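You operate a simulated robot arm through the tools that you are given. There is no shell and no other tool.

You run a simulated robot arm. Do the job below in one go: nothing can be reset, and whatever is moved stays where it is left.

## Task
Pay the blue cable out to mark 75 and switch the reel on.
Fine: free the brake before winding and set it again before switching on; leave the orange reel, the coils and the caps alone.
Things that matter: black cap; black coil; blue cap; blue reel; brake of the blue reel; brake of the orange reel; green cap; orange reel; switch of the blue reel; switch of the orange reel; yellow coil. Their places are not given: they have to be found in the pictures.

The check looks at the end state, three seconds after you hand in, the way a careful person would. Anything else that was tipped, shoved, dropped, spilled or broken makes it a failure. Lids that push on must go on centred and level and be pressed home; caps that screw on are set level and turned clockwise until they are tight.

## Robot
A 5-joint arm with a two-finger parallel gripper, fixed in place. Base frame: the origin is at the foot of the arm, x ahead of it, y to its left, z up. Readings come in mm, degrees, newtons and seconds.
It reaches about 1134 mm from its shoulder. Its first joint turns from -149.0 to 149.0 degrees. Payload 1.57 kg.
The TCP is the grasp point between the finger pads, 30 mm short of the fingertips. In the tool frame z runs along the fingers and y along their closing line. The gripper opens to 110 mm. The fingers are 24 mm wide and 12 mm thick; the gripper's body (48 by 112 mm) begins 78 mm behind the TCP.
Orientation is that of the tool frame in the base frame, as [roll, pitch, yaw] about the fixed x, y, z axes, in that order (R = Rz(yaw) Ry(pitch) Rx(roll)). With the fingers straight down and closing along the base's y, the tool's x points along the base's -x, its y along +y and its z along -z.

## Interface
- The arm moves only by the tool drive_tool. Its argument "deltas" is a list that holds one entry, the list of rows, each a list of 6 numbers: the shift along the base's x, y, z in mm, then the turn, a rotation vector about the base's x, y, z in degrees. In form: [[[dx, dy, dz, ax, ay, az], ...]]. A call has 1 to 20 rows; each row is the pose to reach, as a shift and turn from the pose commanded when the call began. "gripper" is the finger opening in mm, from 0 to 110, set as the call begins (left out, the last holds). A row lasts 0.2 s, in which the tool goes at most 50 mm and 8.6 degrees; a call with a longer step from one row to the next is refused whole, and so is a gripper value outside its range. A pose out of reach is approached as far as the arm can. The call stops where the force on the tool passes 40 N (or 10 N more than at its start, if that is more) or the arm is blocked; 0.2 s more then pass. The fingers move at their own pace (about 153 mm/s each) and stop on an object; they squeeze with about 33 N. The grip force told is the motor's: it shows also when the fingers shut on nothing. Time passes only in rows, and 0.2 s behind the last, so rows that repeat a pose let the fingers close. The reply holds the time, the measured pose of the TCP, the force on the tool along the base axes, the opening and the grip force, in the units named above and with some noise, with the torque about the TCP (base axes, N m) and any sound that the robot's microphone picked up.
- Cameras (640 x 400 px; columns grow to the right, rows downward): "scene" is fixed at [51.2, -500.3, 1267]; the picture's right is [0.91, -0.41, 0.00], its down [-0.06, -0.14, -0.99] and it looks along [0.40, 0.90, -0.15] (base axes); focal length 332 px, centre (320, 200). "wrist" rides on the gripper at [70, 16, -141] in the tool frame; the picture's right is [-0.23, 0.97, 0.00], its down [-0.85, -0.20, -0.48] and it looks along [-0.47, -0.11, 0.88] (tool axes); focal length 222 px, centre (320, 200).
- camera(camera): a new picture of that camera. No time passes.
- move_column(by): slides the trunk up (or, below 0, down) by that many mm; the arm rides with it, the base frame stays. It gives what a move gives, with no picture.
- measure_at(camera, pixels): for up to 12 pixels [column, row] of the newest picture of that camera ("zoom" is the newest enlarged one), the place [x, y, z] in the base frame of the surface seen there, good to about 3 mm. No time passes.
- enlarge(camera, box): a new picture of the part [left, top, right, bottom] of that camera's present view, enlarged. No time passes.
- job_done(): hands the job in; it is judged then, once.

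Unless the task says otherwise, let go and move clear before handing in.

The tools are called after "Request:" by a JSON object that holds its "fn" and its "kwargs". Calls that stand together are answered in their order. drive_tool: Moves the arm, as the interface text tells. Its arguments: {"type":"object","properties":{"deltas":{"type":"array","items":{"type":"array","items":{"type":"array","items":{"type":"number"}}}},"gripper":{"type":"number"}},"required":["deltas"]} The other tools are called the same way: move_column (by) slides the trunk up or down; camera (camera) takes a picture; measure_at (camera, pixels) gives the place of the surface under pixels of a picture; enlarge (camera, box) takes an enlarged picture of a part of a camera's view; job_done () hands the job in.

At the start:

```text
t: 0.0
tool_pos: [331.8, 510.9, 1219.3]
tcp_rot: [-180.0, 0.0, 180.0]
force: [0.4, 0.6, 0.0]
ft_torque: [-0.01, -0.04, 0.01]
width: 110.0
grip_force: 0.1
trunk travel left (down, up): [-953.0, 17.0]
```

scene: 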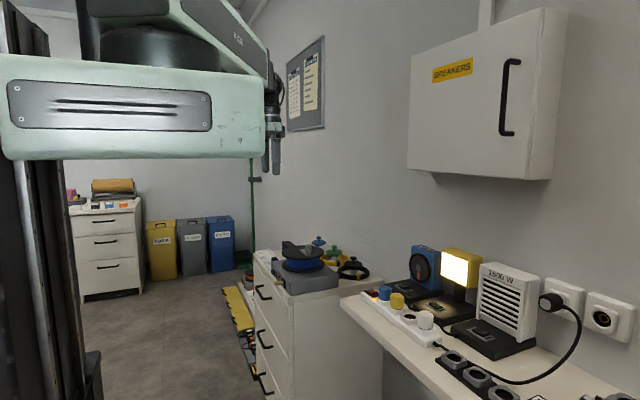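
wrist: 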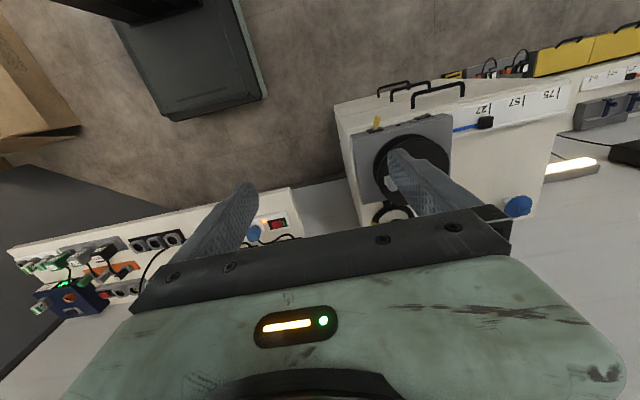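

The scene picture shows a cabinet with a blue reel near pixel (303, 262) and the wrist picture shows a reel near (410, 165) with marks 27, 57, 75. I'll enlarge both before moving anything.

Request:
{"fn": "enlarge", "kwargs": {"camera": "scene", "box": [230, 220, 390, 320]}}

Request:
{"fn": "enlarge", "kwargs": {"camera": "wrist", "box": [330, 60, 640, 254]}}

```text
4.00 times, centred on (310, 270) of scene
```

zoom: 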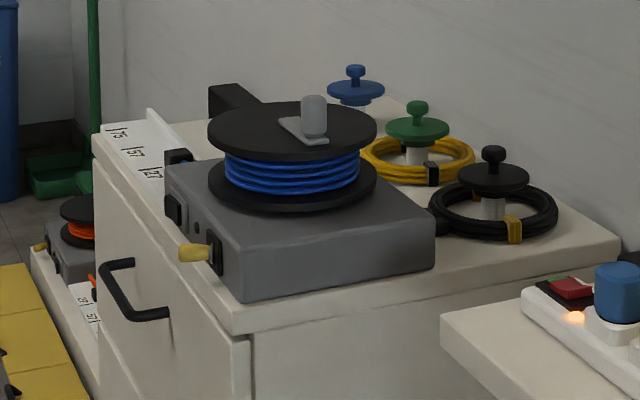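

```text
2.06 times, centred on (485, 157) of wrist
```

zoom: 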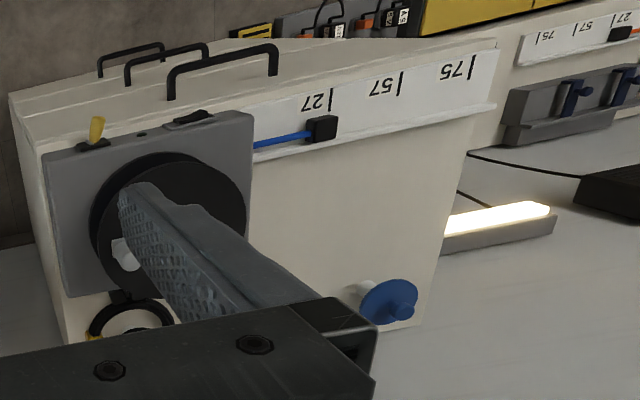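

The blue reel's box is clear: yellow brake lever, a lamp hole and a black rocker on its front side, with the blue cable end at mark 27. I'll measure these places in the wrist zoom.

Request:
{"fn": "measure_at", "kwargs": {"camera": "zoom", "pixels": [[97, 125], [93, 143], [142, 133], [193, 117], [60, 160], [245, 118], [125, 258], [170, 165], [322, 127], [330, 98], [470, 68], [395, 300]]}}

Request:
{"fn": "enlarge", "kwargs": {"camera": "scene", "box": [260, 230, 340, 300]}}

```text
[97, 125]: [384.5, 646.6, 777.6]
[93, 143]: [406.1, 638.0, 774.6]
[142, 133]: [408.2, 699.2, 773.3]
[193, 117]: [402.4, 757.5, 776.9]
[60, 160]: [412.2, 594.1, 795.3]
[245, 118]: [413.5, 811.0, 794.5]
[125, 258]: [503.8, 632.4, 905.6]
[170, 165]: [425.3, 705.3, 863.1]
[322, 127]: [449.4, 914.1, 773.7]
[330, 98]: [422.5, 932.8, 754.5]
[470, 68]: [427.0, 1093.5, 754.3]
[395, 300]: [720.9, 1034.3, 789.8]
```

```text
5.71 times, centred on (300, 265) of scene
```

zoom: 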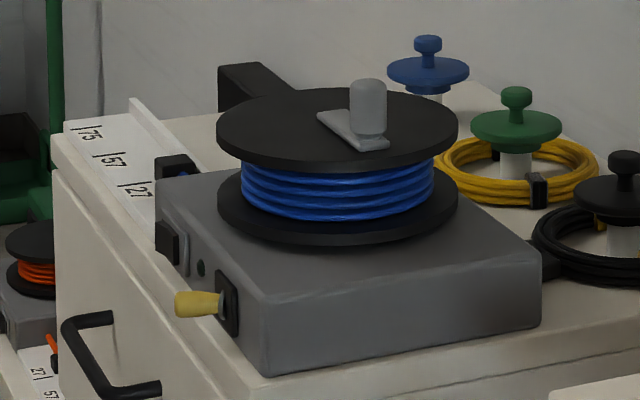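

Request:
{"fn": "measure_at", "kwargs": {"camera": "zoom", "pixels": [[367, 85], [367, 110], [340, 120], [325, 115], [380, 145], [230, 130], [450, 130], [335, 165], [185, 302], [228, 300], [200, 268], [166, 243]]}}

Request:
{"fn": "enlarge", "kwargs": {"camera": "scene", "box": [260, 255, 300, 290]}}

```text
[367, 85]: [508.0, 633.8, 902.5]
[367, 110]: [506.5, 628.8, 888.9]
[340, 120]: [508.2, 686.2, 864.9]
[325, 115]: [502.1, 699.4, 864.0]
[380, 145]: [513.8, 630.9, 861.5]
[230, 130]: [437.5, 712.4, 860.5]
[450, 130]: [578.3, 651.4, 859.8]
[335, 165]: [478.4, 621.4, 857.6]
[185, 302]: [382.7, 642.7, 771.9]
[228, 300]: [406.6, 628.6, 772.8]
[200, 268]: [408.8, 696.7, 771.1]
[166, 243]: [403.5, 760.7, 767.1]
```

```text
11.43 times, centred on (280, 272) of scene
```

zoom: 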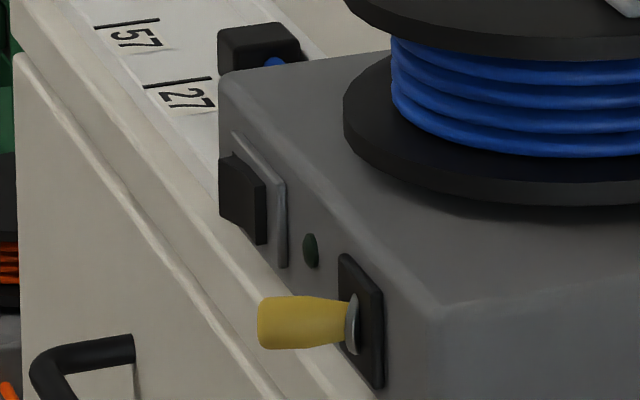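

I'll measure the lever's root and tip, and the rocker's faces, in this close-up.

Request:
{"fn": "measure_at", "kwargs": {"camera": "zoom", "pixels": [[265, 322], [300, 322], [335, 320], [352, 325], [360, 270], [375, 375], [235, 165], [235, 215], [258, 190], [258, 235], [280, 230], [238, 145]]}}

Request:
{"fn": "measure_at", "kwargs": {"camera": "scene", "pixels": [[280, 245], [277, 262], [276, 258]]}}

```text
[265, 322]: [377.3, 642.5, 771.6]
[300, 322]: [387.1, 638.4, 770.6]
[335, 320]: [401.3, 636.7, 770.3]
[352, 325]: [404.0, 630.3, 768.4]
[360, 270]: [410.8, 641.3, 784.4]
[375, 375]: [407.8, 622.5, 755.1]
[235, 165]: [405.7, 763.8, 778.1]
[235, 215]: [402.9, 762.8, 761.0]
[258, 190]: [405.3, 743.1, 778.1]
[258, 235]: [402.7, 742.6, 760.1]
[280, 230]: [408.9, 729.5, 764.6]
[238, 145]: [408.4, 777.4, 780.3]
```

```text
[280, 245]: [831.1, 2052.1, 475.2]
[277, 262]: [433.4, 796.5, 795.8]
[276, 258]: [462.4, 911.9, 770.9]
```

The lever root is around (405, 632, 769) and its tip around (377, 643, 772). Before moving I'll measure the cabinet edges, bench and cable marks in the scene picture so I know the clearances.

Request:
{"fn": "measure_at", "kwargs": {"camera": "scene", "pixels": [[288, 302], [300, 300], [254, 254], [260, 252], [340, 288], [365, 280], [345, 305], [400, 345], [440, 270], [350, 268], [328, 250], [318, 240]]}}

Request:
{"fn": "measure_at", "kwargs": {"camera": "wrist", "pixels": [[340, 110], [360, 215], [400, 84], [440, 90], [565, 85], [480, 112], [550, 105], [300, 190], [60, 270], [160, 60], [520, 205], [395, 210]]}}

Request:
{"fn": "enlarge", "kwargs": {"camera": "wrist", "box": [440, 70, 600, 140]}}

```text
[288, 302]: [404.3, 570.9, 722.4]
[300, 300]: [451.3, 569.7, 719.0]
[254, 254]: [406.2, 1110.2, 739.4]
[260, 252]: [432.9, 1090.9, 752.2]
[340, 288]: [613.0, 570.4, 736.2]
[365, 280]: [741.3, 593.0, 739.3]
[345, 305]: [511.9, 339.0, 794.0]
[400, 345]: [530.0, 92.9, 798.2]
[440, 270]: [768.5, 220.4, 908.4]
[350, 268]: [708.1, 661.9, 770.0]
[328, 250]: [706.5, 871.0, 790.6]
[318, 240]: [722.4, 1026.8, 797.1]
```

```text
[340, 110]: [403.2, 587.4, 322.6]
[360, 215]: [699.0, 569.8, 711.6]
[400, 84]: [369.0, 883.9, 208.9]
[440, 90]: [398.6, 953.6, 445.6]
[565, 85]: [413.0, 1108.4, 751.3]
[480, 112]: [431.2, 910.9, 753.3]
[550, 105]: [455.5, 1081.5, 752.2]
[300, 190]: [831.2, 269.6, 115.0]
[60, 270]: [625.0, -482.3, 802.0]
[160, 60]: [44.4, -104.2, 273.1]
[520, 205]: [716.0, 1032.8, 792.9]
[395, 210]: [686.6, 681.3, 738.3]
```

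```text
4.00 times, centred on (520, 105) of wrist
```

zoom: 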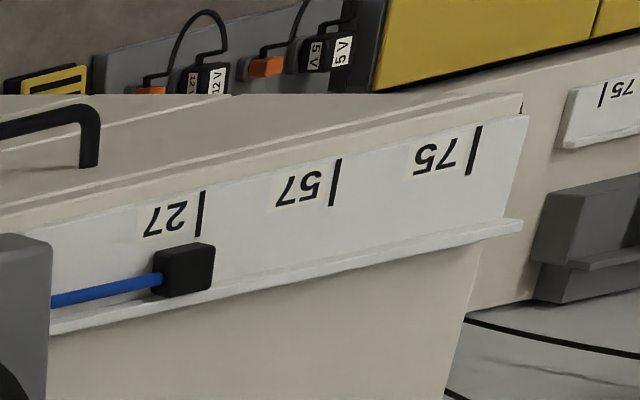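

The cable-end block sits at (184, 268) beside the 27 line at (202, 213). I'll measure the block's two ends and the three mark lines to learn which part of the block reads against the mark.

Request:
{"fn": "measure_at", "kwargs": {"camera": "zoom", "pixels": [[202, 195], [201, 235], [337, 162], [332, 203], [479, 130], [470, 172], [165, 285], [206, 282], [162, 258], [205, 252], [184, 255], [130, 284]]}}

Request:
{"fn": "enlarge", "kwargs": {"camera": "scene", "box": [248, 240, 296, 270]}}

```text
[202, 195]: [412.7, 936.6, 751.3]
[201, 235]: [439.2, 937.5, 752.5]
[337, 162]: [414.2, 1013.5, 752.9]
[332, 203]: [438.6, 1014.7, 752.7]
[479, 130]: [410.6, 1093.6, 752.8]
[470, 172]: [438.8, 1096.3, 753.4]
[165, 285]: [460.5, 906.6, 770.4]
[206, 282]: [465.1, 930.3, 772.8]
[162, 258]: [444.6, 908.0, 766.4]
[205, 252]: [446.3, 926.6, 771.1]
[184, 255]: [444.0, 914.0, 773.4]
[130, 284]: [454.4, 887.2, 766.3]
```

```text
13.33 times, centred on (272, 255) of scene
```

zoom: 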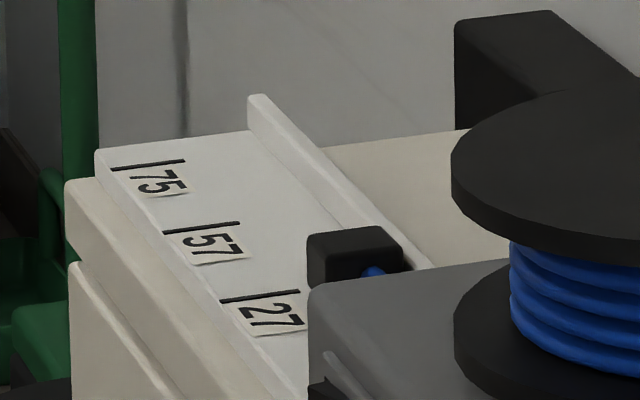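

The marks read 27 at y≈937, 57 at y≈1014 and 75 at y≈1095, with the block's leading end near y≈930. Nothing lies below the tool at (332, 511), so I'll lower the trunk and look at the lever and rocker from closer in.

Request:
{"fn": "move_column", "kwargs": {"by": -250}}

Request:
{"fn": "camera", "kwargs": {"camera": "wrist"}}

Request:
{"fn": "camera", "kwargs": {"camera": "scene"}}

```text
t: 2.6
tool_pos: [331.5, 511.3, 969.5]
tcp_rot: [180.0, 0.0, 180.0]
force: [-0.7, 0.9, 0.7]
ft_torque: [0.02, -0.01, 0.02]
width: 110.1
grip_force: 0.0
trunk travel left (down, up): [-703.0, 267.0]
```

```text
taken
```

wrist: 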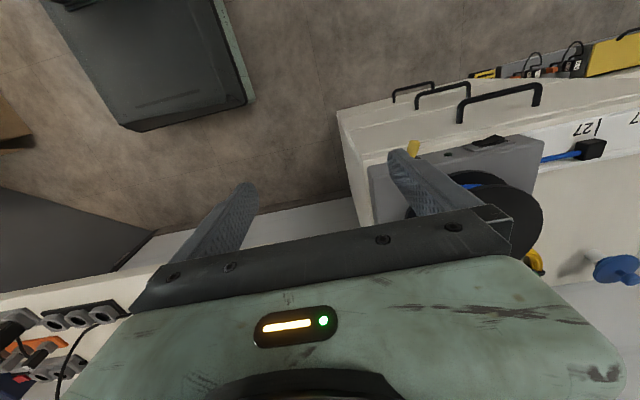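

```text
taken
```

scene: 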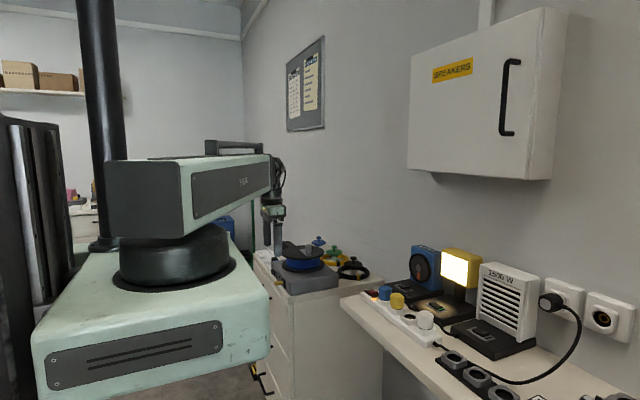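

From (331, 511, 969) the right finger hides part of the lever at pixel (413, 150). I'll shift the tool in +y and down, staying at x≈325, clear of the box face at x≈410.

Request:
{"fn": "drive_tool", "kwargs": {"deltas": [[[0, 30, -20, 0, 0, 0], [0, 60, -40, 0, 0, 0], [0, 95, -60, 0, 0, 0], [0, 130, -70, 0, 0, 0]]]}}

Request:
{"fn": "camera", "kwargs": {"camera": "wrist"}}

Request:
{"fn": "enlarge", "kwargs": {"camera": "wrist", "box": [240, 80, 440, 205]}}

```text
t: 3.6
tool_pos: [332.3, 637.8, 969.1]
tcp_rot: [179.9, 0.1, 179.9]
force: [0.4, -0.8, -0.1]
ft_torque: [-0.03, -0.02, 0.03]
width: 110.1
grip_force: 0.0
out of reach, approached as far as the arm can: row 1, 2, 3, 4
trunk travel left (down, up): [-703.0, 267.0]
```

```text
taken
```

wrist: 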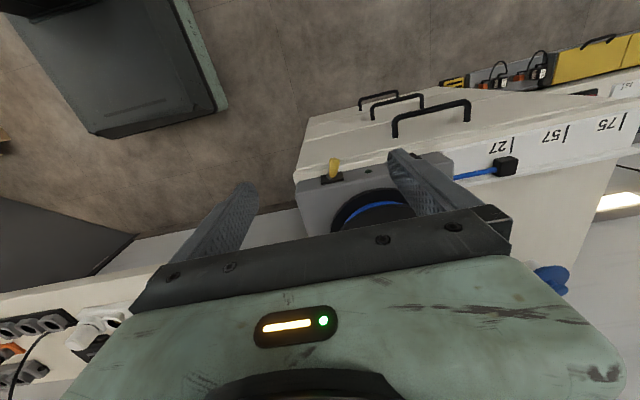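

```text
3.20 times, centred on (340, 142) of wrist
```

zoom: 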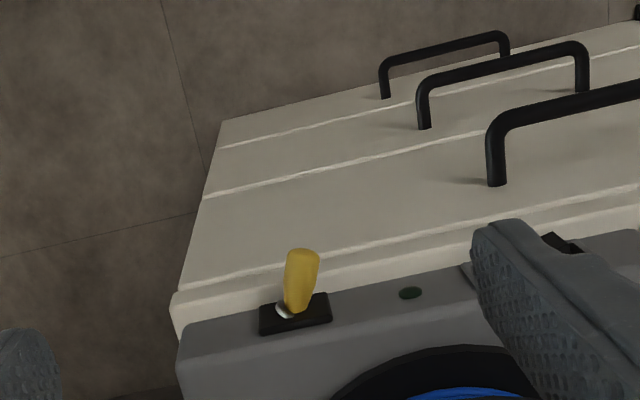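

The lever, at zoom pixel (285–303, 255–310), leans towards +y, so it appears to swing sideways. The arm itself could not go below z=969, so height changes have to come from the trunk. I'll lower the trunk 100 mm and shift slightly in +x for a closer look.

Request:
{"fn": "move_column", "kwargs": {"by": -100}}

Request:
{"fn": "drive_tool", "kwargs": {"deltas": [[[20, 0, 0, 0, 0, 0], [20, 0, 0, 0, 0, 0]]]}}

Request:
{"fn": "camera", "kwargs": {"camera": "wrist"}}

Request:
{"fn": "enlarge", "kwargs": {"camera": "wrist", "box": [270, 100, 430, 200]}}

```text
t: 4.9
tool_pos: [332.6, 636.8, 869.9]
tcp_rot: [180.0, 0.0, 180.0]
force: [0.0, 0.2, 0.0]
ft_torque: [0.02, -0.01, 0.02]
width: 110.3
grip_force: 0.1
trunk travel left (down, up): [-603.0, 367.0]
```

```text
t: 5.5
tool_pos: [352.4, 636.6, 868.6]
tcp_rot: [179.9, 0.0, 179.9]
force: [0.3, 0.0, -0.4]
ft_torque: [-0.02, -0.01, 0.0]
width: 110.2
grip_force: 0.0
trunk travel left (down, up): [-603.0, 367.0]
```

```text
taken
```

wrist: 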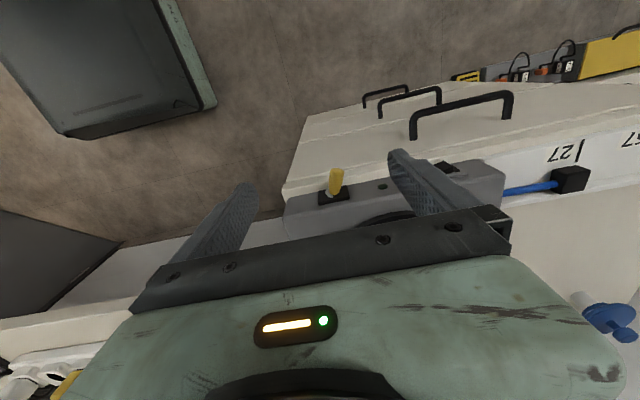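

```text
4.00 times, centred on (350, 150) of wrist
```

zoom: 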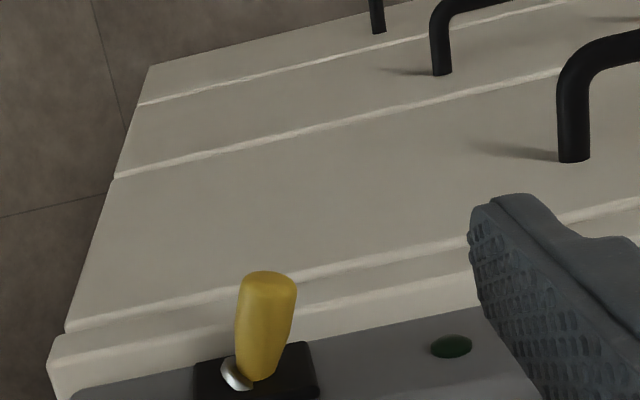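

I'll measure the lever's base and tip again from this closer view.

Request:
{"fn": "measure_at", "kwargs": {"camera": "zoom", "pixels": [[237, 372], [262, 365], [264, 340], [266, 310], [268, 285], [210, 380], [300, 365], [450, 346], [240, 300], [290, 300]]}}

```text
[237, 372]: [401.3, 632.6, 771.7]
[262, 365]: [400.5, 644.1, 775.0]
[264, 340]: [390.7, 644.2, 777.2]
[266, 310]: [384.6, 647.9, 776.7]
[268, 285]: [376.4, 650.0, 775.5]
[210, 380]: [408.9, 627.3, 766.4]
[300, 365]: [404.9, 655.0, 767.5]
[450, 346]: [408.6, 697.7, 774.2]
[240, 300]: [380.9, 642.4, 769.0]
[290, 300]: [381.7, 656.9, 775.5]
```

The lever pivots near (408, 640, 770) with its tip near (374, 650, 770), leaning towards +y. Next I'll move +y to look closely at the rocker.

Request:
{"fn": "drive_tool", "kwargs": {"deltas": [[[0, 40, 0, 0, 0, 0], [0, 80, 0, 0, 0, 0], [0, 110, 0, 0, 0, 0], [0, 110, 0, 0, 0, 0]]]}}

Request:
{"fn": "camera", "kwargs": {"camera": "wrist"}}

Request:
{"fn": "enlarge", "kwargs": {"camera": "wrist", "box": [270, 130, 382, 200]}}

```text
t: 6.5
tool_pos: [351.3, 745.6, 869.5]
tcp_rot: [-179.9, 0.0, 179.8]
force: [-0.4, 0.1, 0.9]
ft_torque: [0.0, 0.03, -0.01]
width: 110.1
grip_force: 0.1
trunk travel left (down, up): [-603.0, 367.0]
```

```text
taken
```

wrist: 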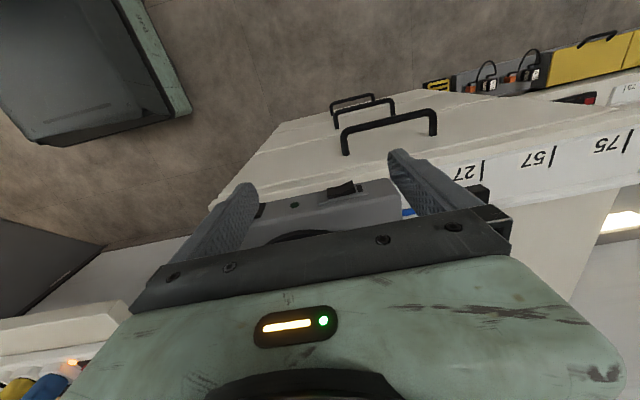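

```text
5.71 times, centred on (326, 165) of wrist
```

zoom: 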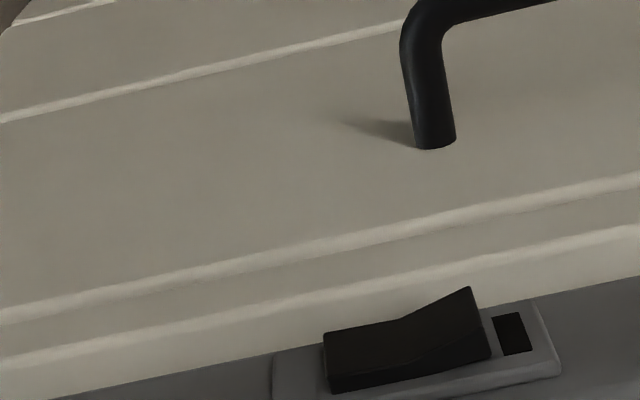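

The rocker tilts sideways: its +y end, at zoom (470, 290), stands proud and its -y end, at (325, 340), is pressed in. A dark window lies beyond the raised end at (510, 333). I'll measure these.

Request:
{"fn": "measure_at", "kwargs": {"camera": "zoom", "pixels": [[340, 345], [330, 380], [400, 335], [460, 310], [470, 295], [480, 345], [510, 335], [300, 375], [545, 350], [580, 380], [450, 340], [100, 335]]}}

Request:
{"fn": "enlarge", "kwargs": {"camera": "wrist", "box": [420, 90, 640, 228]}}

```text
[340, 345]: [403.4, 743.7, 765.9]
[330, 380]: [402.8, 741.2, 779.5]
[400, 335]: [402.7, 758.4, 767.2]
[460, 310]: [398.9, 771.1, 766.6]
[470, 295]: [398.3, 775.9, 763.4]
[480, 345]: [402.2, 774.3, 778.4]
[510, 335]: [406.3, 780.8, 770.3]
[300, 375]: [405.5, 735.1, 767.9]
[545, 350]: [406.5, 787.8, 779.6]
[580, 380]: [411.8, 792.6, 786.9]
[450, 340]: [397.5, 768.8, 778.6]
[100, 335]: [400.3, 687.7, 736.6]
```

```text
2.90 times, centred on (530, 159) of wrist
```

zoom: 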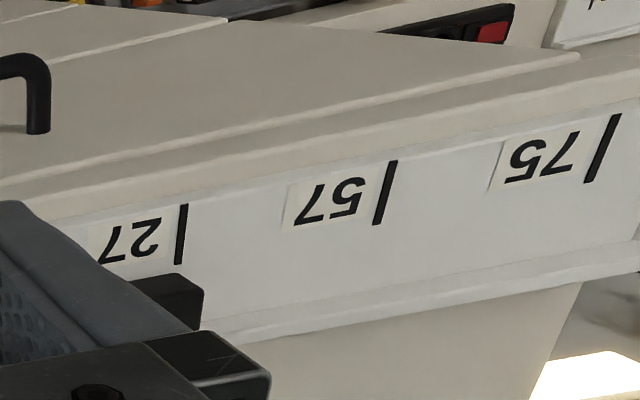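

The rocker spans y 741–776. Its raised +y end is at x≈397, and the plate behind it is at x≈406. The brake comes first: I'll close the fingers and place them at x≈378, y≈702, on the lever's +y side, before lowering.

Request:
{"fn": "drive_tool", "kwargs": {"deltas": [[[10, -20, 0, 0, 0, 0], [26, -43, 0, 0, 0, 0], [26, -43, 0, 0, 0, 0], [26, -43, 0, 0, 0, 0]]], "gripper": 0}}

Request:
{"fn": "move_column", "kwargs": {"by": -84}}

Request:
{"fn": "camera", "kwargs": {"camera": "wrist"}}

Request:
{"fn": "enlarge", "kwargs": {"camera": "scene", "box": [240, 220, 336, 280]}}

```text
t: 7.5
tool_pos: [377.0, 701.3, 869.5]
tcp_rot: [180.0, 0.0, 180.0]
force: [0.6, 0.0, 0.0]
ft_torque: [0.0, -0.01, 0.02]
width: 0.1
grip_force: 21.4
trunk travel left (down, up): [-603.0, 367.0]
```

```text
t: 8.7
tool_pos: [378.6, 702.5, 785.7]
tcp_rot: [-180.0, 0.0, -179.9]
force: [-0.5, 0.2, 0.2]
ft_torque: [0.01, 0.0, -0.02]
width: 0.0
grip_force: 21.2
trunk travel left (down, up): [-519.0, 451.0]
```

```text
taken
```

wrist: 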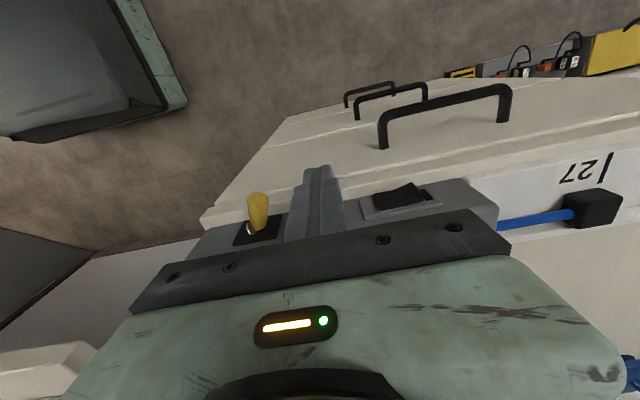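

```text
6.67 times, centred on (288, 250) of scene
```

zoom: 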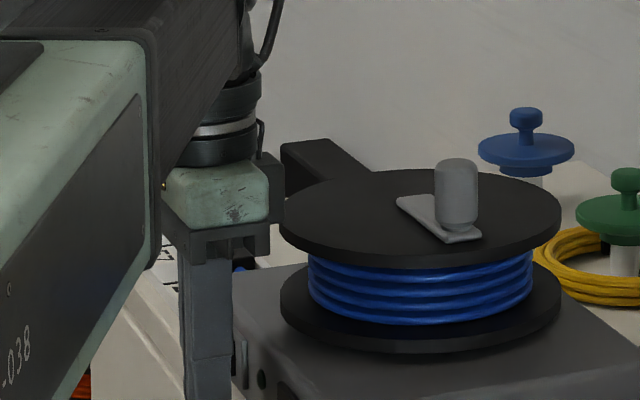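

The closed fingers at (318, 200) are on the +y side of the lever at (258, 212), clear of the box. I'll push in -y in small steps, to y≈650.

Request:
{"fn": "drive_tool", "kwargs": {"deltas": [[[0, -15, 0, 0, 0, 0], [0, -28, 0, 0, 0, 0], [0, -33, 0, 0, 0, 0], [0, -38, 0, 0, 0, 0], [0, -43, 0, 0, 0, 0], [0, -48, 0, 0, 0, 0], [0, -53, 0, 0, 0, 0]]]}}

Request:
{"fn": "camera", "kwargs": {"camera": "wrist"}}

Request:
{"fn": "enlarge", "kwargs": {"camera": "wrist", "box": [220, 140, 380, 240]}}

```text
t: 10.3
tool_pos: [377.2, 650.7, 784.4]
tcp_rot: [179.7, 0.1, -180.0]
force: [3.0, 17.3, 8.1]
ft_torque: [0.19, -0.14, 0.21]
width: 0.0
grip_force: 21.5
trunk travel left (down, up): [-519.0, 451.0]
```

```text
taken
```

wrist: 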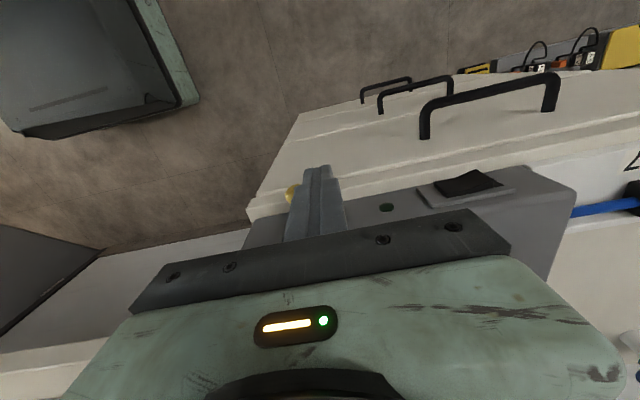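

```text
4.00 times, centred on (300, 190) of wrist
```

zoom: 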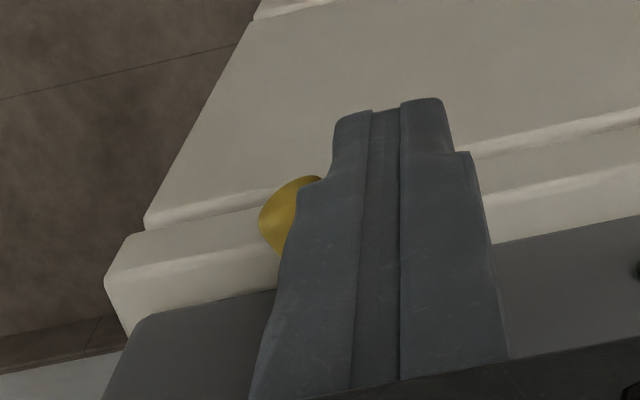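

The force is 17 N in y and 8 N in z, and the lever shows only as a rounded yellow patch at (290, 215). I'll back off in +y to see where the lever rests.

Request:
{"fn": "drive_tool", "kwargs": {"deltas": [[[0, 15, 0, 0, 0, 0], [0, 45, 0, 0, 0, 0], [0, 52, 0, 0, 0, 0]]]}}

Request:
{"fn": "camera", "kwargs": {"camera": "wrist"}}

Request:
{"fn": "enlarge", "kwargs": {"camera": "wrist", "box": [200, 160, 328, 240]}}

```text
t: 11.1
tool_pos: [376.9, 702.2, 785.4]
tcp_rot: [180.0, 0.0, 179.9]
force: [-0.1, 0.6, 0.2]
ft_torque: [0.0, -0.01, -0.01]
width: 0.1
grip_force: 21.1
trunk travel left (down, up): [-519.0, 451.0]
```

```text
taken
```

wrist: 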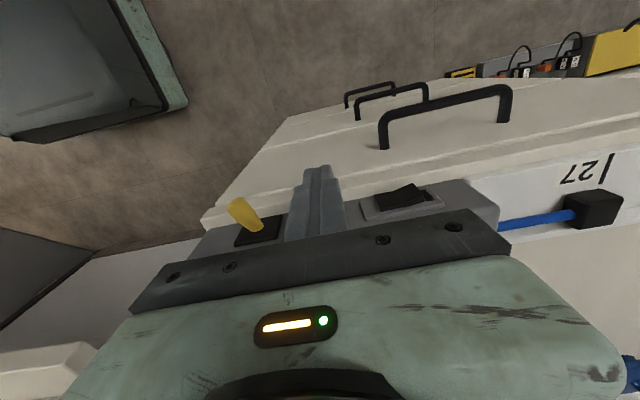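

```text
5.00 times, centred on (264, 200) of wrist
```

zoom: 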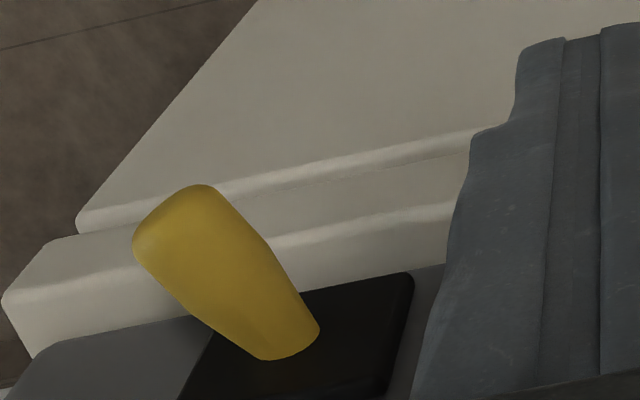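

The lever has flipped and now leans to -y, from zoom (300, 335) to (180, 220). I'll measure its new resting place and check that the reel and cable end are unchanged.

Request:
{"fn": "measure_at", "kwargs": {"camera": "zoom", "pixels": [[190, 210], [160, 250], [220, 270], [270, 330], [285, 300], [390, 300], [210, 370]]}}

Request:
{"fn": "enlarge", "kwargs": {"camera": "scene", "box": [240, 220, 368, 300]}}

```text
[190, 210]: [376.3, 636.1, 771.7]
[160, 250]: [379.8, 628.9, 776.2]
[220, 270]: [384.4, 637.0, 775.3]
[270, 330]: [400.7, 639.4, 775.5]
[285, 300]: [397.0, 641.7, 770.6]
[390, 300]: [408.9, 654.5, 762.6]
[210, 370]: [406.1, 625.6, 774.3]
```

```text
5.00 times, centred on (304, 260) of scene
```

zoom: 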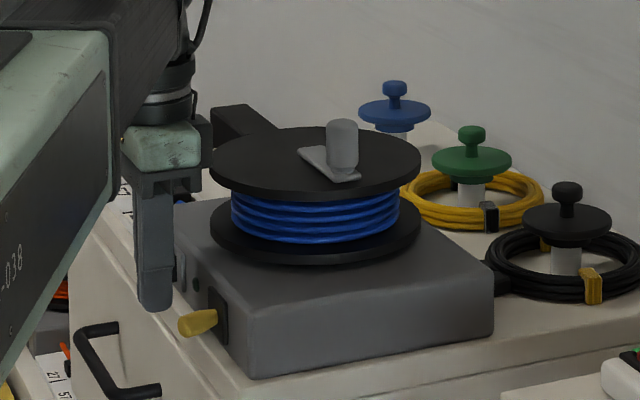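

The lever now leans -y at about the same angle as before, and nothing else has moved. Next I'll raise the trunk and go over the reel to find its centre and the crank knob precisely.

Request:
{"fn": "move_column", "kwargs": {"by": 250}}

Request:
{"fn": "drive_tool", "kwargs": {"deltas": [[[0, -20, 0, 0, 0, 0], [30, -50, 0, 0, 0, 0], [60, -80, 0, 0, 0, 0], [60, -80, 0, 0, 0, 0]]], "gripper": 110}}

Request:
{"fn": "camera", "kwargs": {"camera": "wrist"}}

```text
t: 13.7
tool_pos: [375.9, 700.8, 1034.7]
tcp_rot: [180.0, 0.1, -179.9]
force: [-0.1, 0.7, 0.7]
ft_torque: [0.0, 0.02, 0.0]
width: 0.1
grip_force: 21.6
trunk travel left (down, up): [-769.0, 201.0]
```

```text
t: 14.7
tool_pos: [435.3, 618.9, 1034.8]
tcp_rot: [-180.0, 0.1, -180.0]
force: [0.0, 0.6, -0.4]
ft_torque: [0.0, 0.05, 0.0]
width: 109.9
grip_force: 0.2
trunk travel left (down, up): [-769.0, 201.0]
```

```text
taken
```

wrist: 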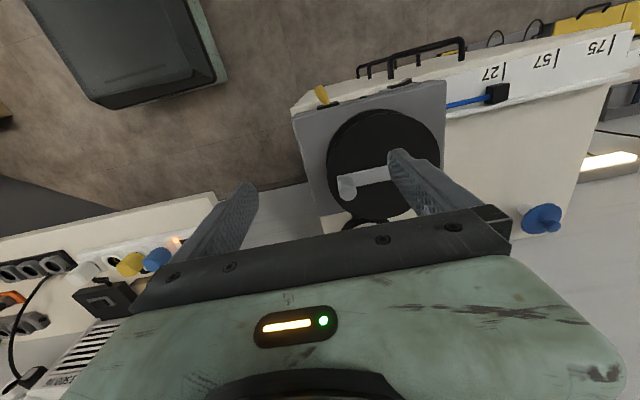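

The reel's top disc is mostly visible around (385, 160) with the crank at (365, 175). I'll zoom in and measure.

Request:
{"fn": "enlarge", "kwargs": {"camera": "wrist", "box": [290, 70, 466, 180]}}

Request:
{"fn": "enlarge", "kwargs": {"camera": "wrist", "box": [310, 100, 454, 220]}}

```text
3.64 times, centred on (378, 125) of wrist
```

zoom: 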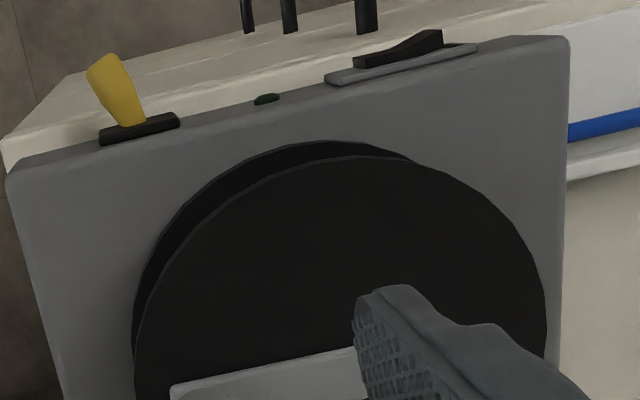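

```text
3.33 times, centred on (382, 160) of wrist
```

zoom: 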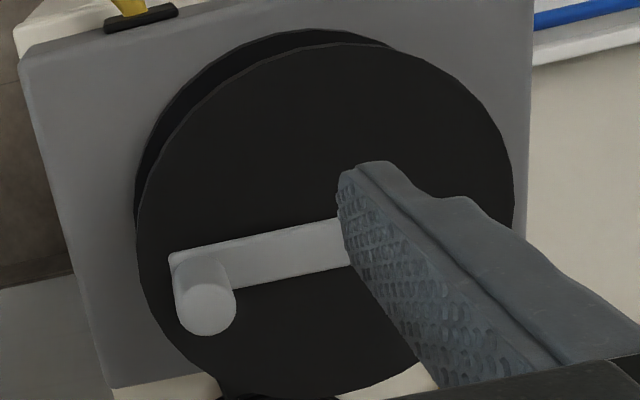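

I'll measure points just inside the top disc's rim, and the knob's top, to fit the reel centre.

Request:
{"fn": "measure_at", "kwargs": {"camera": "zoom", "pixels": [[144, 200], [144, 260], [165, 325], [210, 372], [300, 392], [390, 372], [325, 48], [250, 72], [190, 120], [400, 66], [470, 120], [508, 190]]}}

Request:
{"fn": "measure_at", "kwargs": {"camera": "zoom", "pixels": [[207, 312], [183, 318], [231, 305], [207, 330], [203, 292], [185, 275], [280, 245], [325, 225], [330, 255], [180, 258]]}}

```text
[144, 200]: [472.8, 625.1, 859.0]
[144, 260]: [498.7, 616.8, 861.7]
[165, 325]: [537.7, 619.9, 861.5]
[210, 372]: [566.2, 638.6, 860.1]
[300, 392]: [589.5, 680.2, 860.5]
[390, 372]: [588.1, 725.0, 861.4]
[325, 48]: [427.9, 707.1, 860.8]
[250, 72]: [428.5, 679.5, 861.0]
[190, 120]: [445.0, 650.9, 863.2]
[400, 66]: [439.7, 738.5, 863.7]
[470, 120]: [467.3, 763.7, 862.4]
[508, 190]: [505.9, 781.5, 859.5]
```

```text
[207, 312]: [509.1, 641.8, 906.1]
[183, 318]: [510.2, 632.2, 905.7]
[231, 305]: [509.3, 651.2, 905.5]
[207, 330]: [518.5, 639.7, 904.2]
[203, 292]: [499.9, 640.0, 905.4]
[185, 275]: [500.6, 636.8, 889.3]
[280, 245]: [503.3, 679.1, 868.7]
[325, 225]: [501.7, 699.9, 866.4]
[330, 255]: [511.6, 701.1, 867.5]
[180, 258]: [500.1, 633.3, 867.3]
```

The disc fit gives a centre near (509.5, 698.5) with the rim at radius 82. The crank knob is at (509, 641.5), 20 mm thick and topping out at z=906, so the crank radius is about 57. I'll centre over the knob and spin the tool -90° so the fingers close along the tangent.

Request:
{"fn": "drive_tool", "kwargs": {"deltas": [[[8, 2, 0, 0, 0, -8], [16, 5, 0, 0, 0, -16], [24, 8, 0, 0, 0, -24], [32, 10, 0, 0, 0, -32], [40, 12, 0, 0, 0, -40], [48, 15, 0, 0, 0, -48], [56, 18, 0, 0, 0, -56], [64, 20, 0, 0, 0, -64], [70, 22, 0, 0, 0, -72], [73.5, 22.5, 0, 0, 0, -80], [73.5, 22.5, 0, 0, 0, -88], [73.5, 22.5, 0, 0, 0, -90], [73.5, 22.5, 0, 0, 0, -90]]], "gripper": 70}}

Request:
{"fn": "camera", "kwargs": {"camera": "wrist"}}

Request:
{"fn": "enlarge", "kwargs": {"camera": "scene", "box": [240, 200, 368, 280]}}

```text
t: 17.5
tool_pos: [509.3, 645.4, 1034.4]
tcp_rot: [-180.0, -0.1, 89.9]
force: [-1.5, -0.3, 0.5]
ft_torque: [0.0, 0.02, -0.01]
width: 70.0
grip_force: 0.0
trunk travel left (down, up): [-769.0, 201.0]
```

```text
taken
```

wrist: 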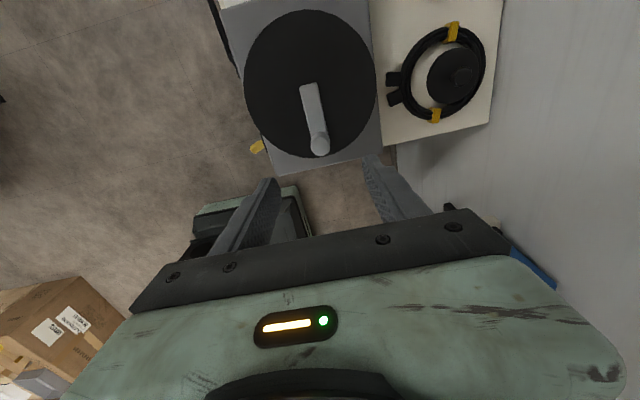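

```text
5.00 times, centred on (304, 240) of scene
```

zoom: 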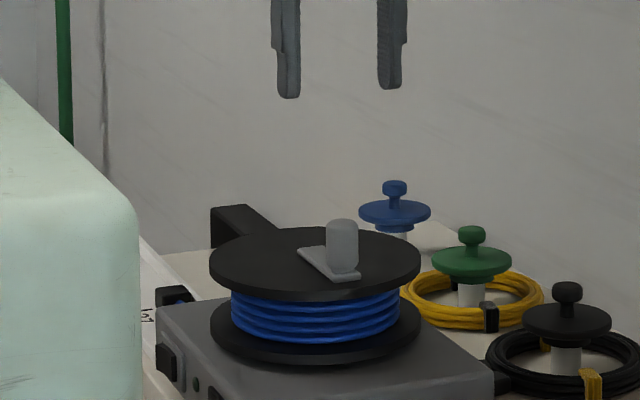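

The knob shows at (320, 148), with the fingers set to straddle it along x. I'll measure the knob and disc rim again from this view, since it sees the whole disc.

Request:
{"fn": "enlarge", "kwargs": {"camera": "wrist", "box": [236, 0, 396, 180]}}

Request:
{"fn": "measure_at", "kwargs": {"camera": "wrist", "pixels": [[320, 147], [311, 149], [328, 146], [309, 88], [246, 85], [373, 88], [308, 11], [318, 156], [265, 135], [360, 132], [265, 35], [355, 35]]}}

```text
2.22 times, centred on (316, 90) of wrist
```

zoom: 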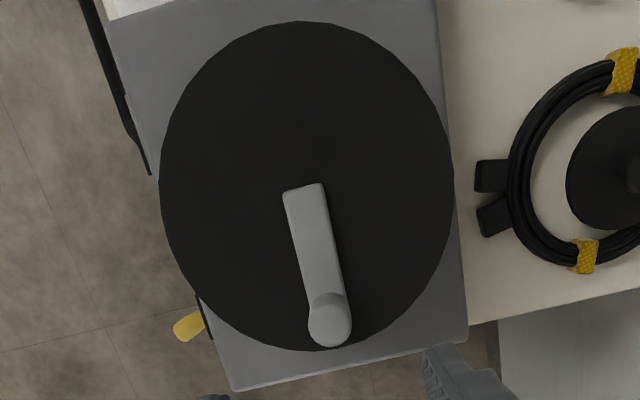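

```text
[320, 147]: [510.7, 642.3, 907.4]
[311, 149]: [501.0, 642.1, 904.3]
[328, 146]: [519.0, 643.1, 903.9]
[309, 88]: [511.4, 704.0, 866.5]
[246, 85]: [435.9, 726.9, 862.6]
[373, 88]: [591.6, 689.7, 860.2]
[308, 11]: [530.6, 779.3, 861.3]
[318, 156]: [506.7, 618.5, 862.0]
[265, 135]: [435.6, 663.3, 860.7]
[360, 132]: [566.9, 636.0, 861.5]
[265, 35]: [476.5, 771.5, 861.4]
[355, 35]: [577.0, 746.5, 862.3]
```

The knob is confirmed at about (510, 642), with the reel centre near (510, 698.5). I'll shift the tool by about 3 mm in -y and lower the trunk most of the way to just above the knob.

Request:
{"fn": "drive_tool", "kwargs": {"deltas": [[[0.5, -3, 0, 0, 0, 0], [0.5, -3, 0, 0, 0, 0], [0.5, -3, 0, 0, 0, 0]]]}}

Request:
{"fn": "move_column", "kwargs": {"by": -85}}

Request:
{"fn": "camera", "kwargs": {"camera": "wrist"}}

Request:
{"fn": "enlarge", "kwargs": {"camera": "scene", "box": [240, 200, 368, 280]}}

```text
t: 18.3
tool_pos: [511.1, 642.7, 1035.7]
tcp_rot: [-179.9, 0.0, 89.9]
force: [0.9, -1.0, -0.5]
ft_torque: [-0.02, 0.05, -0.03]
width: 69.9
grip_force: 0.1
trunk travel left (down, up): [-769.0, 201.0]
```

```text
t: 19.5
tool_pos: [511.5, 641.4, 951.0]
tcp_rot: [179.8, 0.0, 90.1]
force: [-0.8, 0.3, 0.0]
ft_torque: [0.0, 0.01, -0.03]
width: 69.9
grip_force: 0.1
trunk travel left (down, up): [-684.0, 286.0]
```

```text
taken
```

wrist: 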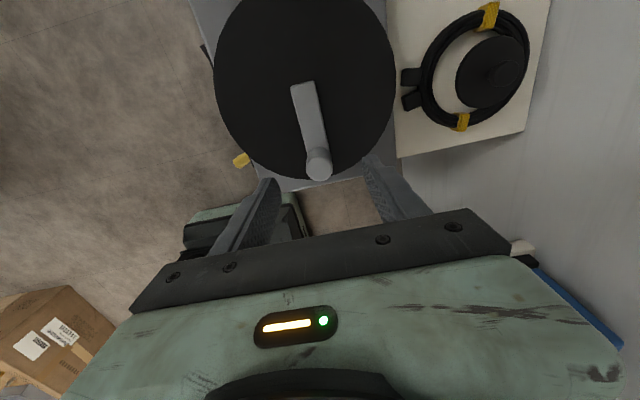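

```text
5.00 times, centred on (304, 240) of scene
```

zoom: 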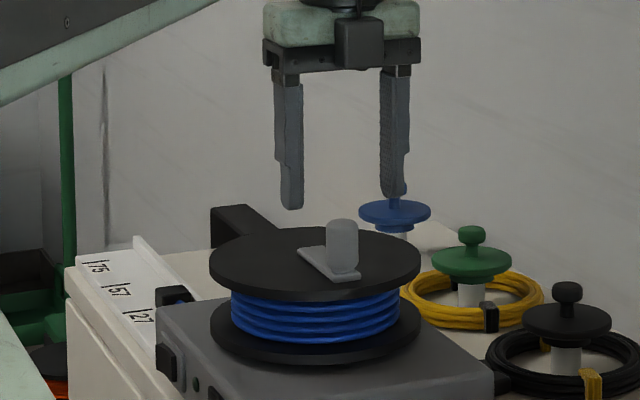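

The knob at (318, 170) sits between the fingers and the tips are at z≈921. I'll lower 45 mm so the tips reach about z=876, above the crank bar at z≈868.

Request:
{"fn": "move_column", "kwargs": {"by": -45}}

Request:
{"fn": "camera", "kwargs": {"camera": "wrist"}}

Request:
{"fn": "enlarge", "kwargs": {"camera": "scene", "box": [240, 200, 368, 280]}}

```text
t: 20.4
tool_pos: [510.5, 641.8, 905.4]
tcp_rot: [179.8, 0.0, 90.0]
force: [0.1, 0.4, 0.1]
ft_torque: [-0.01, 0.0, -0.01]
width: 69.7
grip_force: 0.0
trunk travel left (down, up): [-639.0, 331.0]
```

```text
taken
```

wrist: 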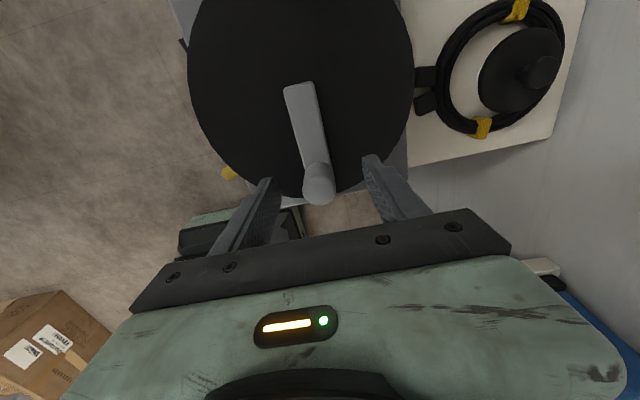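

```text
5.00 times, centred on (304, 240) of scene
```

zoom: 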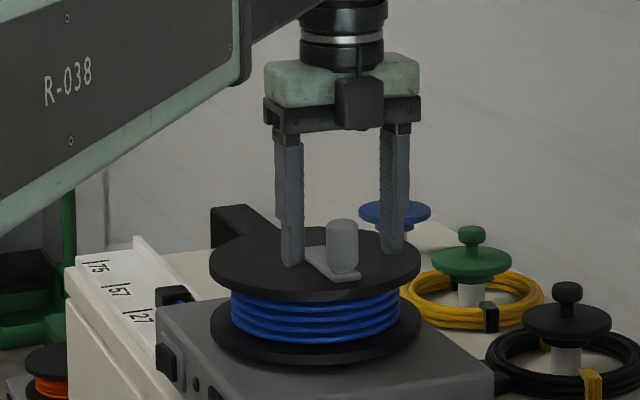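

The fingers straddle the knob with clear space on both sides. I'll close on it and watch the opening and forces.

Request:
{"fn": "drive_tool", "kwargs": {"deltas": [[[0, 0, 0, 0, 0, 0], [0, 0, 0, 0, 0, 0], [0, 0, 0, 0, 0, 0]]], "gripper": 14}}

Request:
{"fn": "camera", "kwargs": {"camera": "wrist"}}

```text
t: 21.2
tool_pos: [510.3, 641.8, 904.7]
tcp_rot: [180.0, 0.1, 89.9]
force: [-0.7, -0.9, -0.1]
ft_torque: [-0.16, -0.01, 0.02]
width: 24.4
grip_force: 36.5
trunk travel left (down, up): [-639.0, 331.0]
```

```text
taken
```

wrist: 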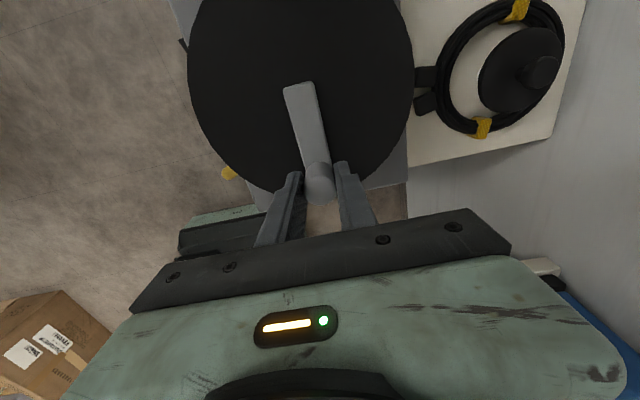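

The grip holds at 24.4 mm with no side load. I'll try a small 10° clockwise turn (seen from above), which should pay cable out, and check the force and the cable end.

Request:
{"fn": "drive_tool", "kwargs": {"deltas": [[[-2.47, 0.05, 0, 0, 0, -2.5], [-4.94, 0.22, 0, 0, 0, -5], [-7.4, 0.48, 0, 0, 0, -7.5], [-9.85, 0.86, 0, 0, 0, -10], [-9.85, 0.86, 0, 0, 0, -10]]]}}

Request:
{"fn": "enlarge", "kwargs": {"camera": "scene", "box": [240, 220, 336, 280]}}

Request:
{"fn": "camera", "kwargs": {"camera": "wrist"}}

```text
t: 22.4
tool_pos: [499.8, 642.0, 905.0]
tcp_rot: [179.9, 0.0, 79.9]
force: [-1.9, -7.9, -6.6]
ft_torque: [0.19, 0.03, 0.01]
width: 24.6
grip_force: 35.8
trunk travel left (down, up): [-639.0, 331.0]
```

```text
6.67 times, centred on (288, 250) of scene
```

zoom: 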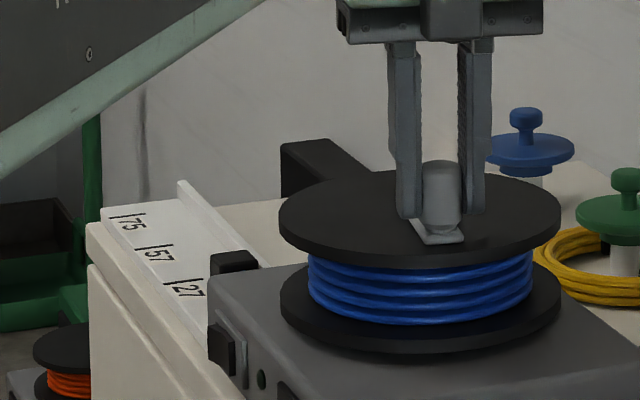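

```text
taken
```

wrist: 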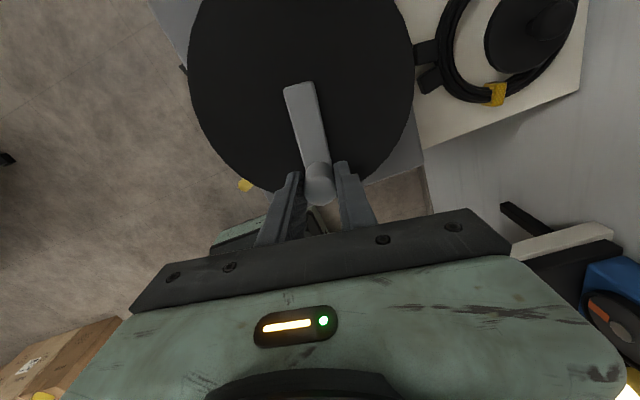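

The crank turned 10° with only light forces, so the brake appears free. I'll zoom on the cable-end block to see which way it moved.

Request:
{"fn": "enlarge", "kwargs": {"camera": "scene", "box": [248, 240, 296, 270]}}

```text
13.33 times, centred on (272, 255) of scene
```

zoom: 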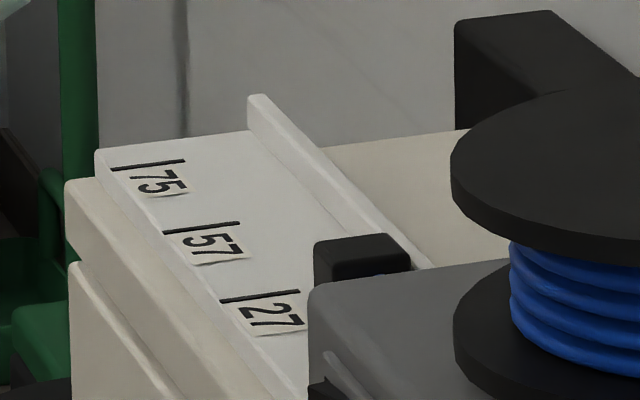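

The block's left edge went from 307 to 314 and its top from 228 to 236. It moved towards the reel, so clockwise winds the cable in. I'll turn counter-clockwise instead, to a crank angle of -60°.

Request:
{"fn": "drive_tool", "kwargs": {"deltas": [[[4.9, -0.65, 0, 0, 0, 5], [9.85, -0.86, 0, 0, 0, 10], [14.79, -0.65, 0, 0, 0, 15], [19.69, 0, 0, 0, 0, 20], [24.52, 1.07, 0, 0, 0, 25], [29.24, 2.56, 0, 0, 0, 30], [33.81, 4.45, 0, 0, 0, 35], [38.2, 6.73, 0, 0, 0, 40], [38.2, 6.73, 0, 0, 0, 40]]]}}

Request:
{"fn": "enlarge", "kwargs": {"camera": "scene", "box": [248, 240, 296, 270]}}

Request:
{"fn": "camera", "kwargs": {"camera": "wrist"}}

```text
t: 24.4
tool_pos: [539.9, 649.2, 904.7]
tcp_rot: [179.9, 0.0, 120.1]
force: [6.6, 1.5, 5.3]
ft_torque: [-0.04, -0.37, -0.41]
width: 24.2
grip_force: 36.3
trunk travel left (down, up): [-639.0, 331.0]
```

```text
13.33 times, centred on (272, 255) of scene
```

zoom: 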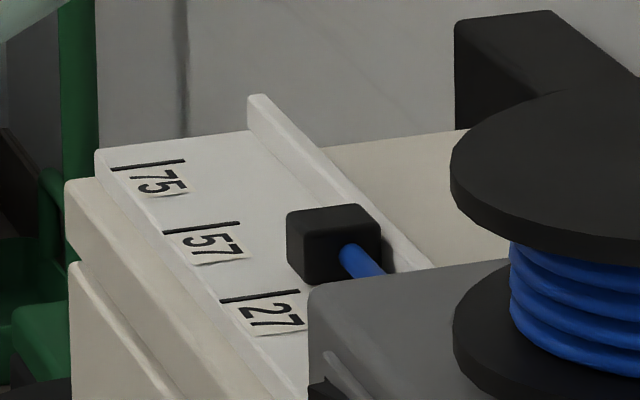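

```text
taken
```

wrist: 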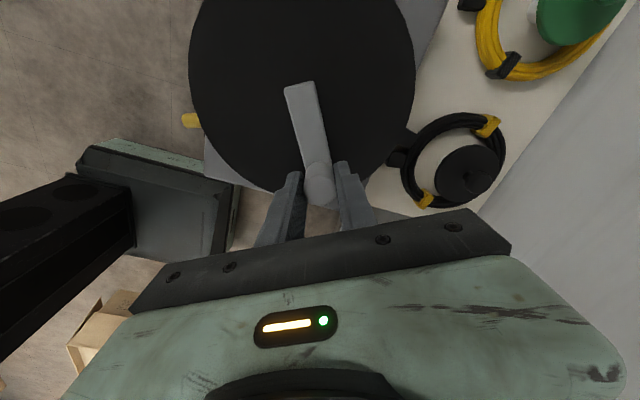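

Counter-clockwise pays out: the block's left edge is now at 287. I'll measure the block and marks in this zoom to calibrate millimetres per degree.

Request:
{"fn": "measure_at", "kwargs": {"camera": "scene", "pixels": [[271, 258], [273, 257], [275, 256], [276, 259]]}}

Request:
{"fn": "measure_at", "kwargs": {"camera": "zoom", "pixels": [[295, 215], [340, 207], [365, 215], [310, 228], [300, 250], [325, 250], [355, 232], [378, 235], [375, 268], [305, 292]]}}

```text
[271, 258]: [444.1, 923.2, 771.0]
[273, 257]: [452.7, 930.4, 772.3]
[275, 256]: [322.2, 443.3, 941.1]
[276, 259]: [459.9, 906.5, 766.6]
```

```text
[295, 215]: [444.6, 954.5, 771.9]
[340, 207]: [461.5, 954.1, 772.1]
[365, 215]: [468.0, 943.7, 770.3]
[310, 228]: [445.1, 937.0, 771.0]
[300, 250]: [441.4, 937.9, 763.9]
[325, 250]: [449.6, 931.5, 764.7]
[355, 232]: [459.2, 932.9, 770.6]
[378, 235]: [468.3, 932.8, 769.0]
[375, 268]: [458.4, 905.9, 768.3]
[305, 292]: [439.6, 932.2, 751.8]
```

The block now spans about y 932–959, so the turn gives roughly 0.9 mm per degree. To learn which part of the block reads on the scale, I'll look at the untouched orange reel's block and its marks.

Request:
{"fn": "enlarge", "kwargs": {"camera": "scene", "box": [236, 270, 276, 310]}}

Request:
{"fn": "enlarge", "kwargs": {"camera": "scene", "box": [225, 270, 289, 320]}}

```text
10.00 times, centred on (256, 290) of scene
```

zoom: 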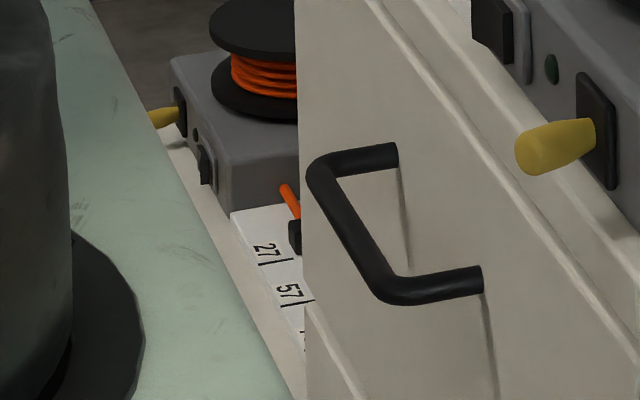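

```text
8.00 times, centred on (257, 295) of scene
```

zoom: 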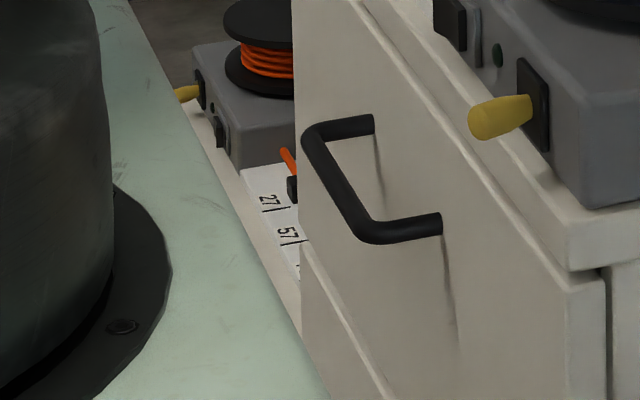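

I'll measure the orange block's leading end against its 27 line, which starts at the same reading as the blue one.

Request:
{"fn": "enlarge", "kwargs": {"camera": "scene", "box": [256, 284, 276, 306]}}

```text
16.00 times, centred on (266, 295) of scene
```

zoom: 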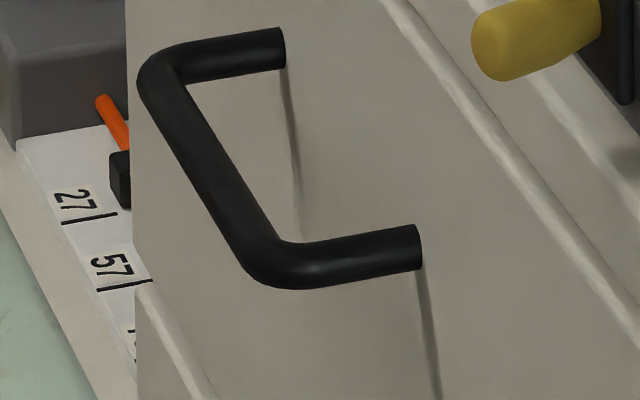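

Request:
{"fn": "measure_at", "kwargs": {"camera": "zoom", "pixels": [[75, 221], [108, 215], [112, 288], [145, 283], [114, 165], [114, 185], [118, 197], [125, 160], [125, 200], [127, 185], [112, 158], [105, 108]]}}

```text
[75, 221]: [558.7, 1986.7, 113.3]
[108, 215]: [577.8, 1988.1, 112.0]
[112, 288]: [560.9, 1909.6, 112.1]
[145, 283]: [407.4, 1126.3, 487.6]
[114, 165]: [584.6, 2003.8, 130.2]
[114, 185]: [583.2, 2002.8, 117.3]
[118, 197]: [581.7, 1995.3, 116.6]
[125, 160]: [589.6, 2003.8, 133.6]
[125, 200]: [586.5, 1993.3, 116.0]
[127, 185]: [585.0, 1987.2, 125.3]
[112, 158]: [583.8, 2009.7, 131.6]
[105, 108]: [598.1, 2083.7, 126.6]
```

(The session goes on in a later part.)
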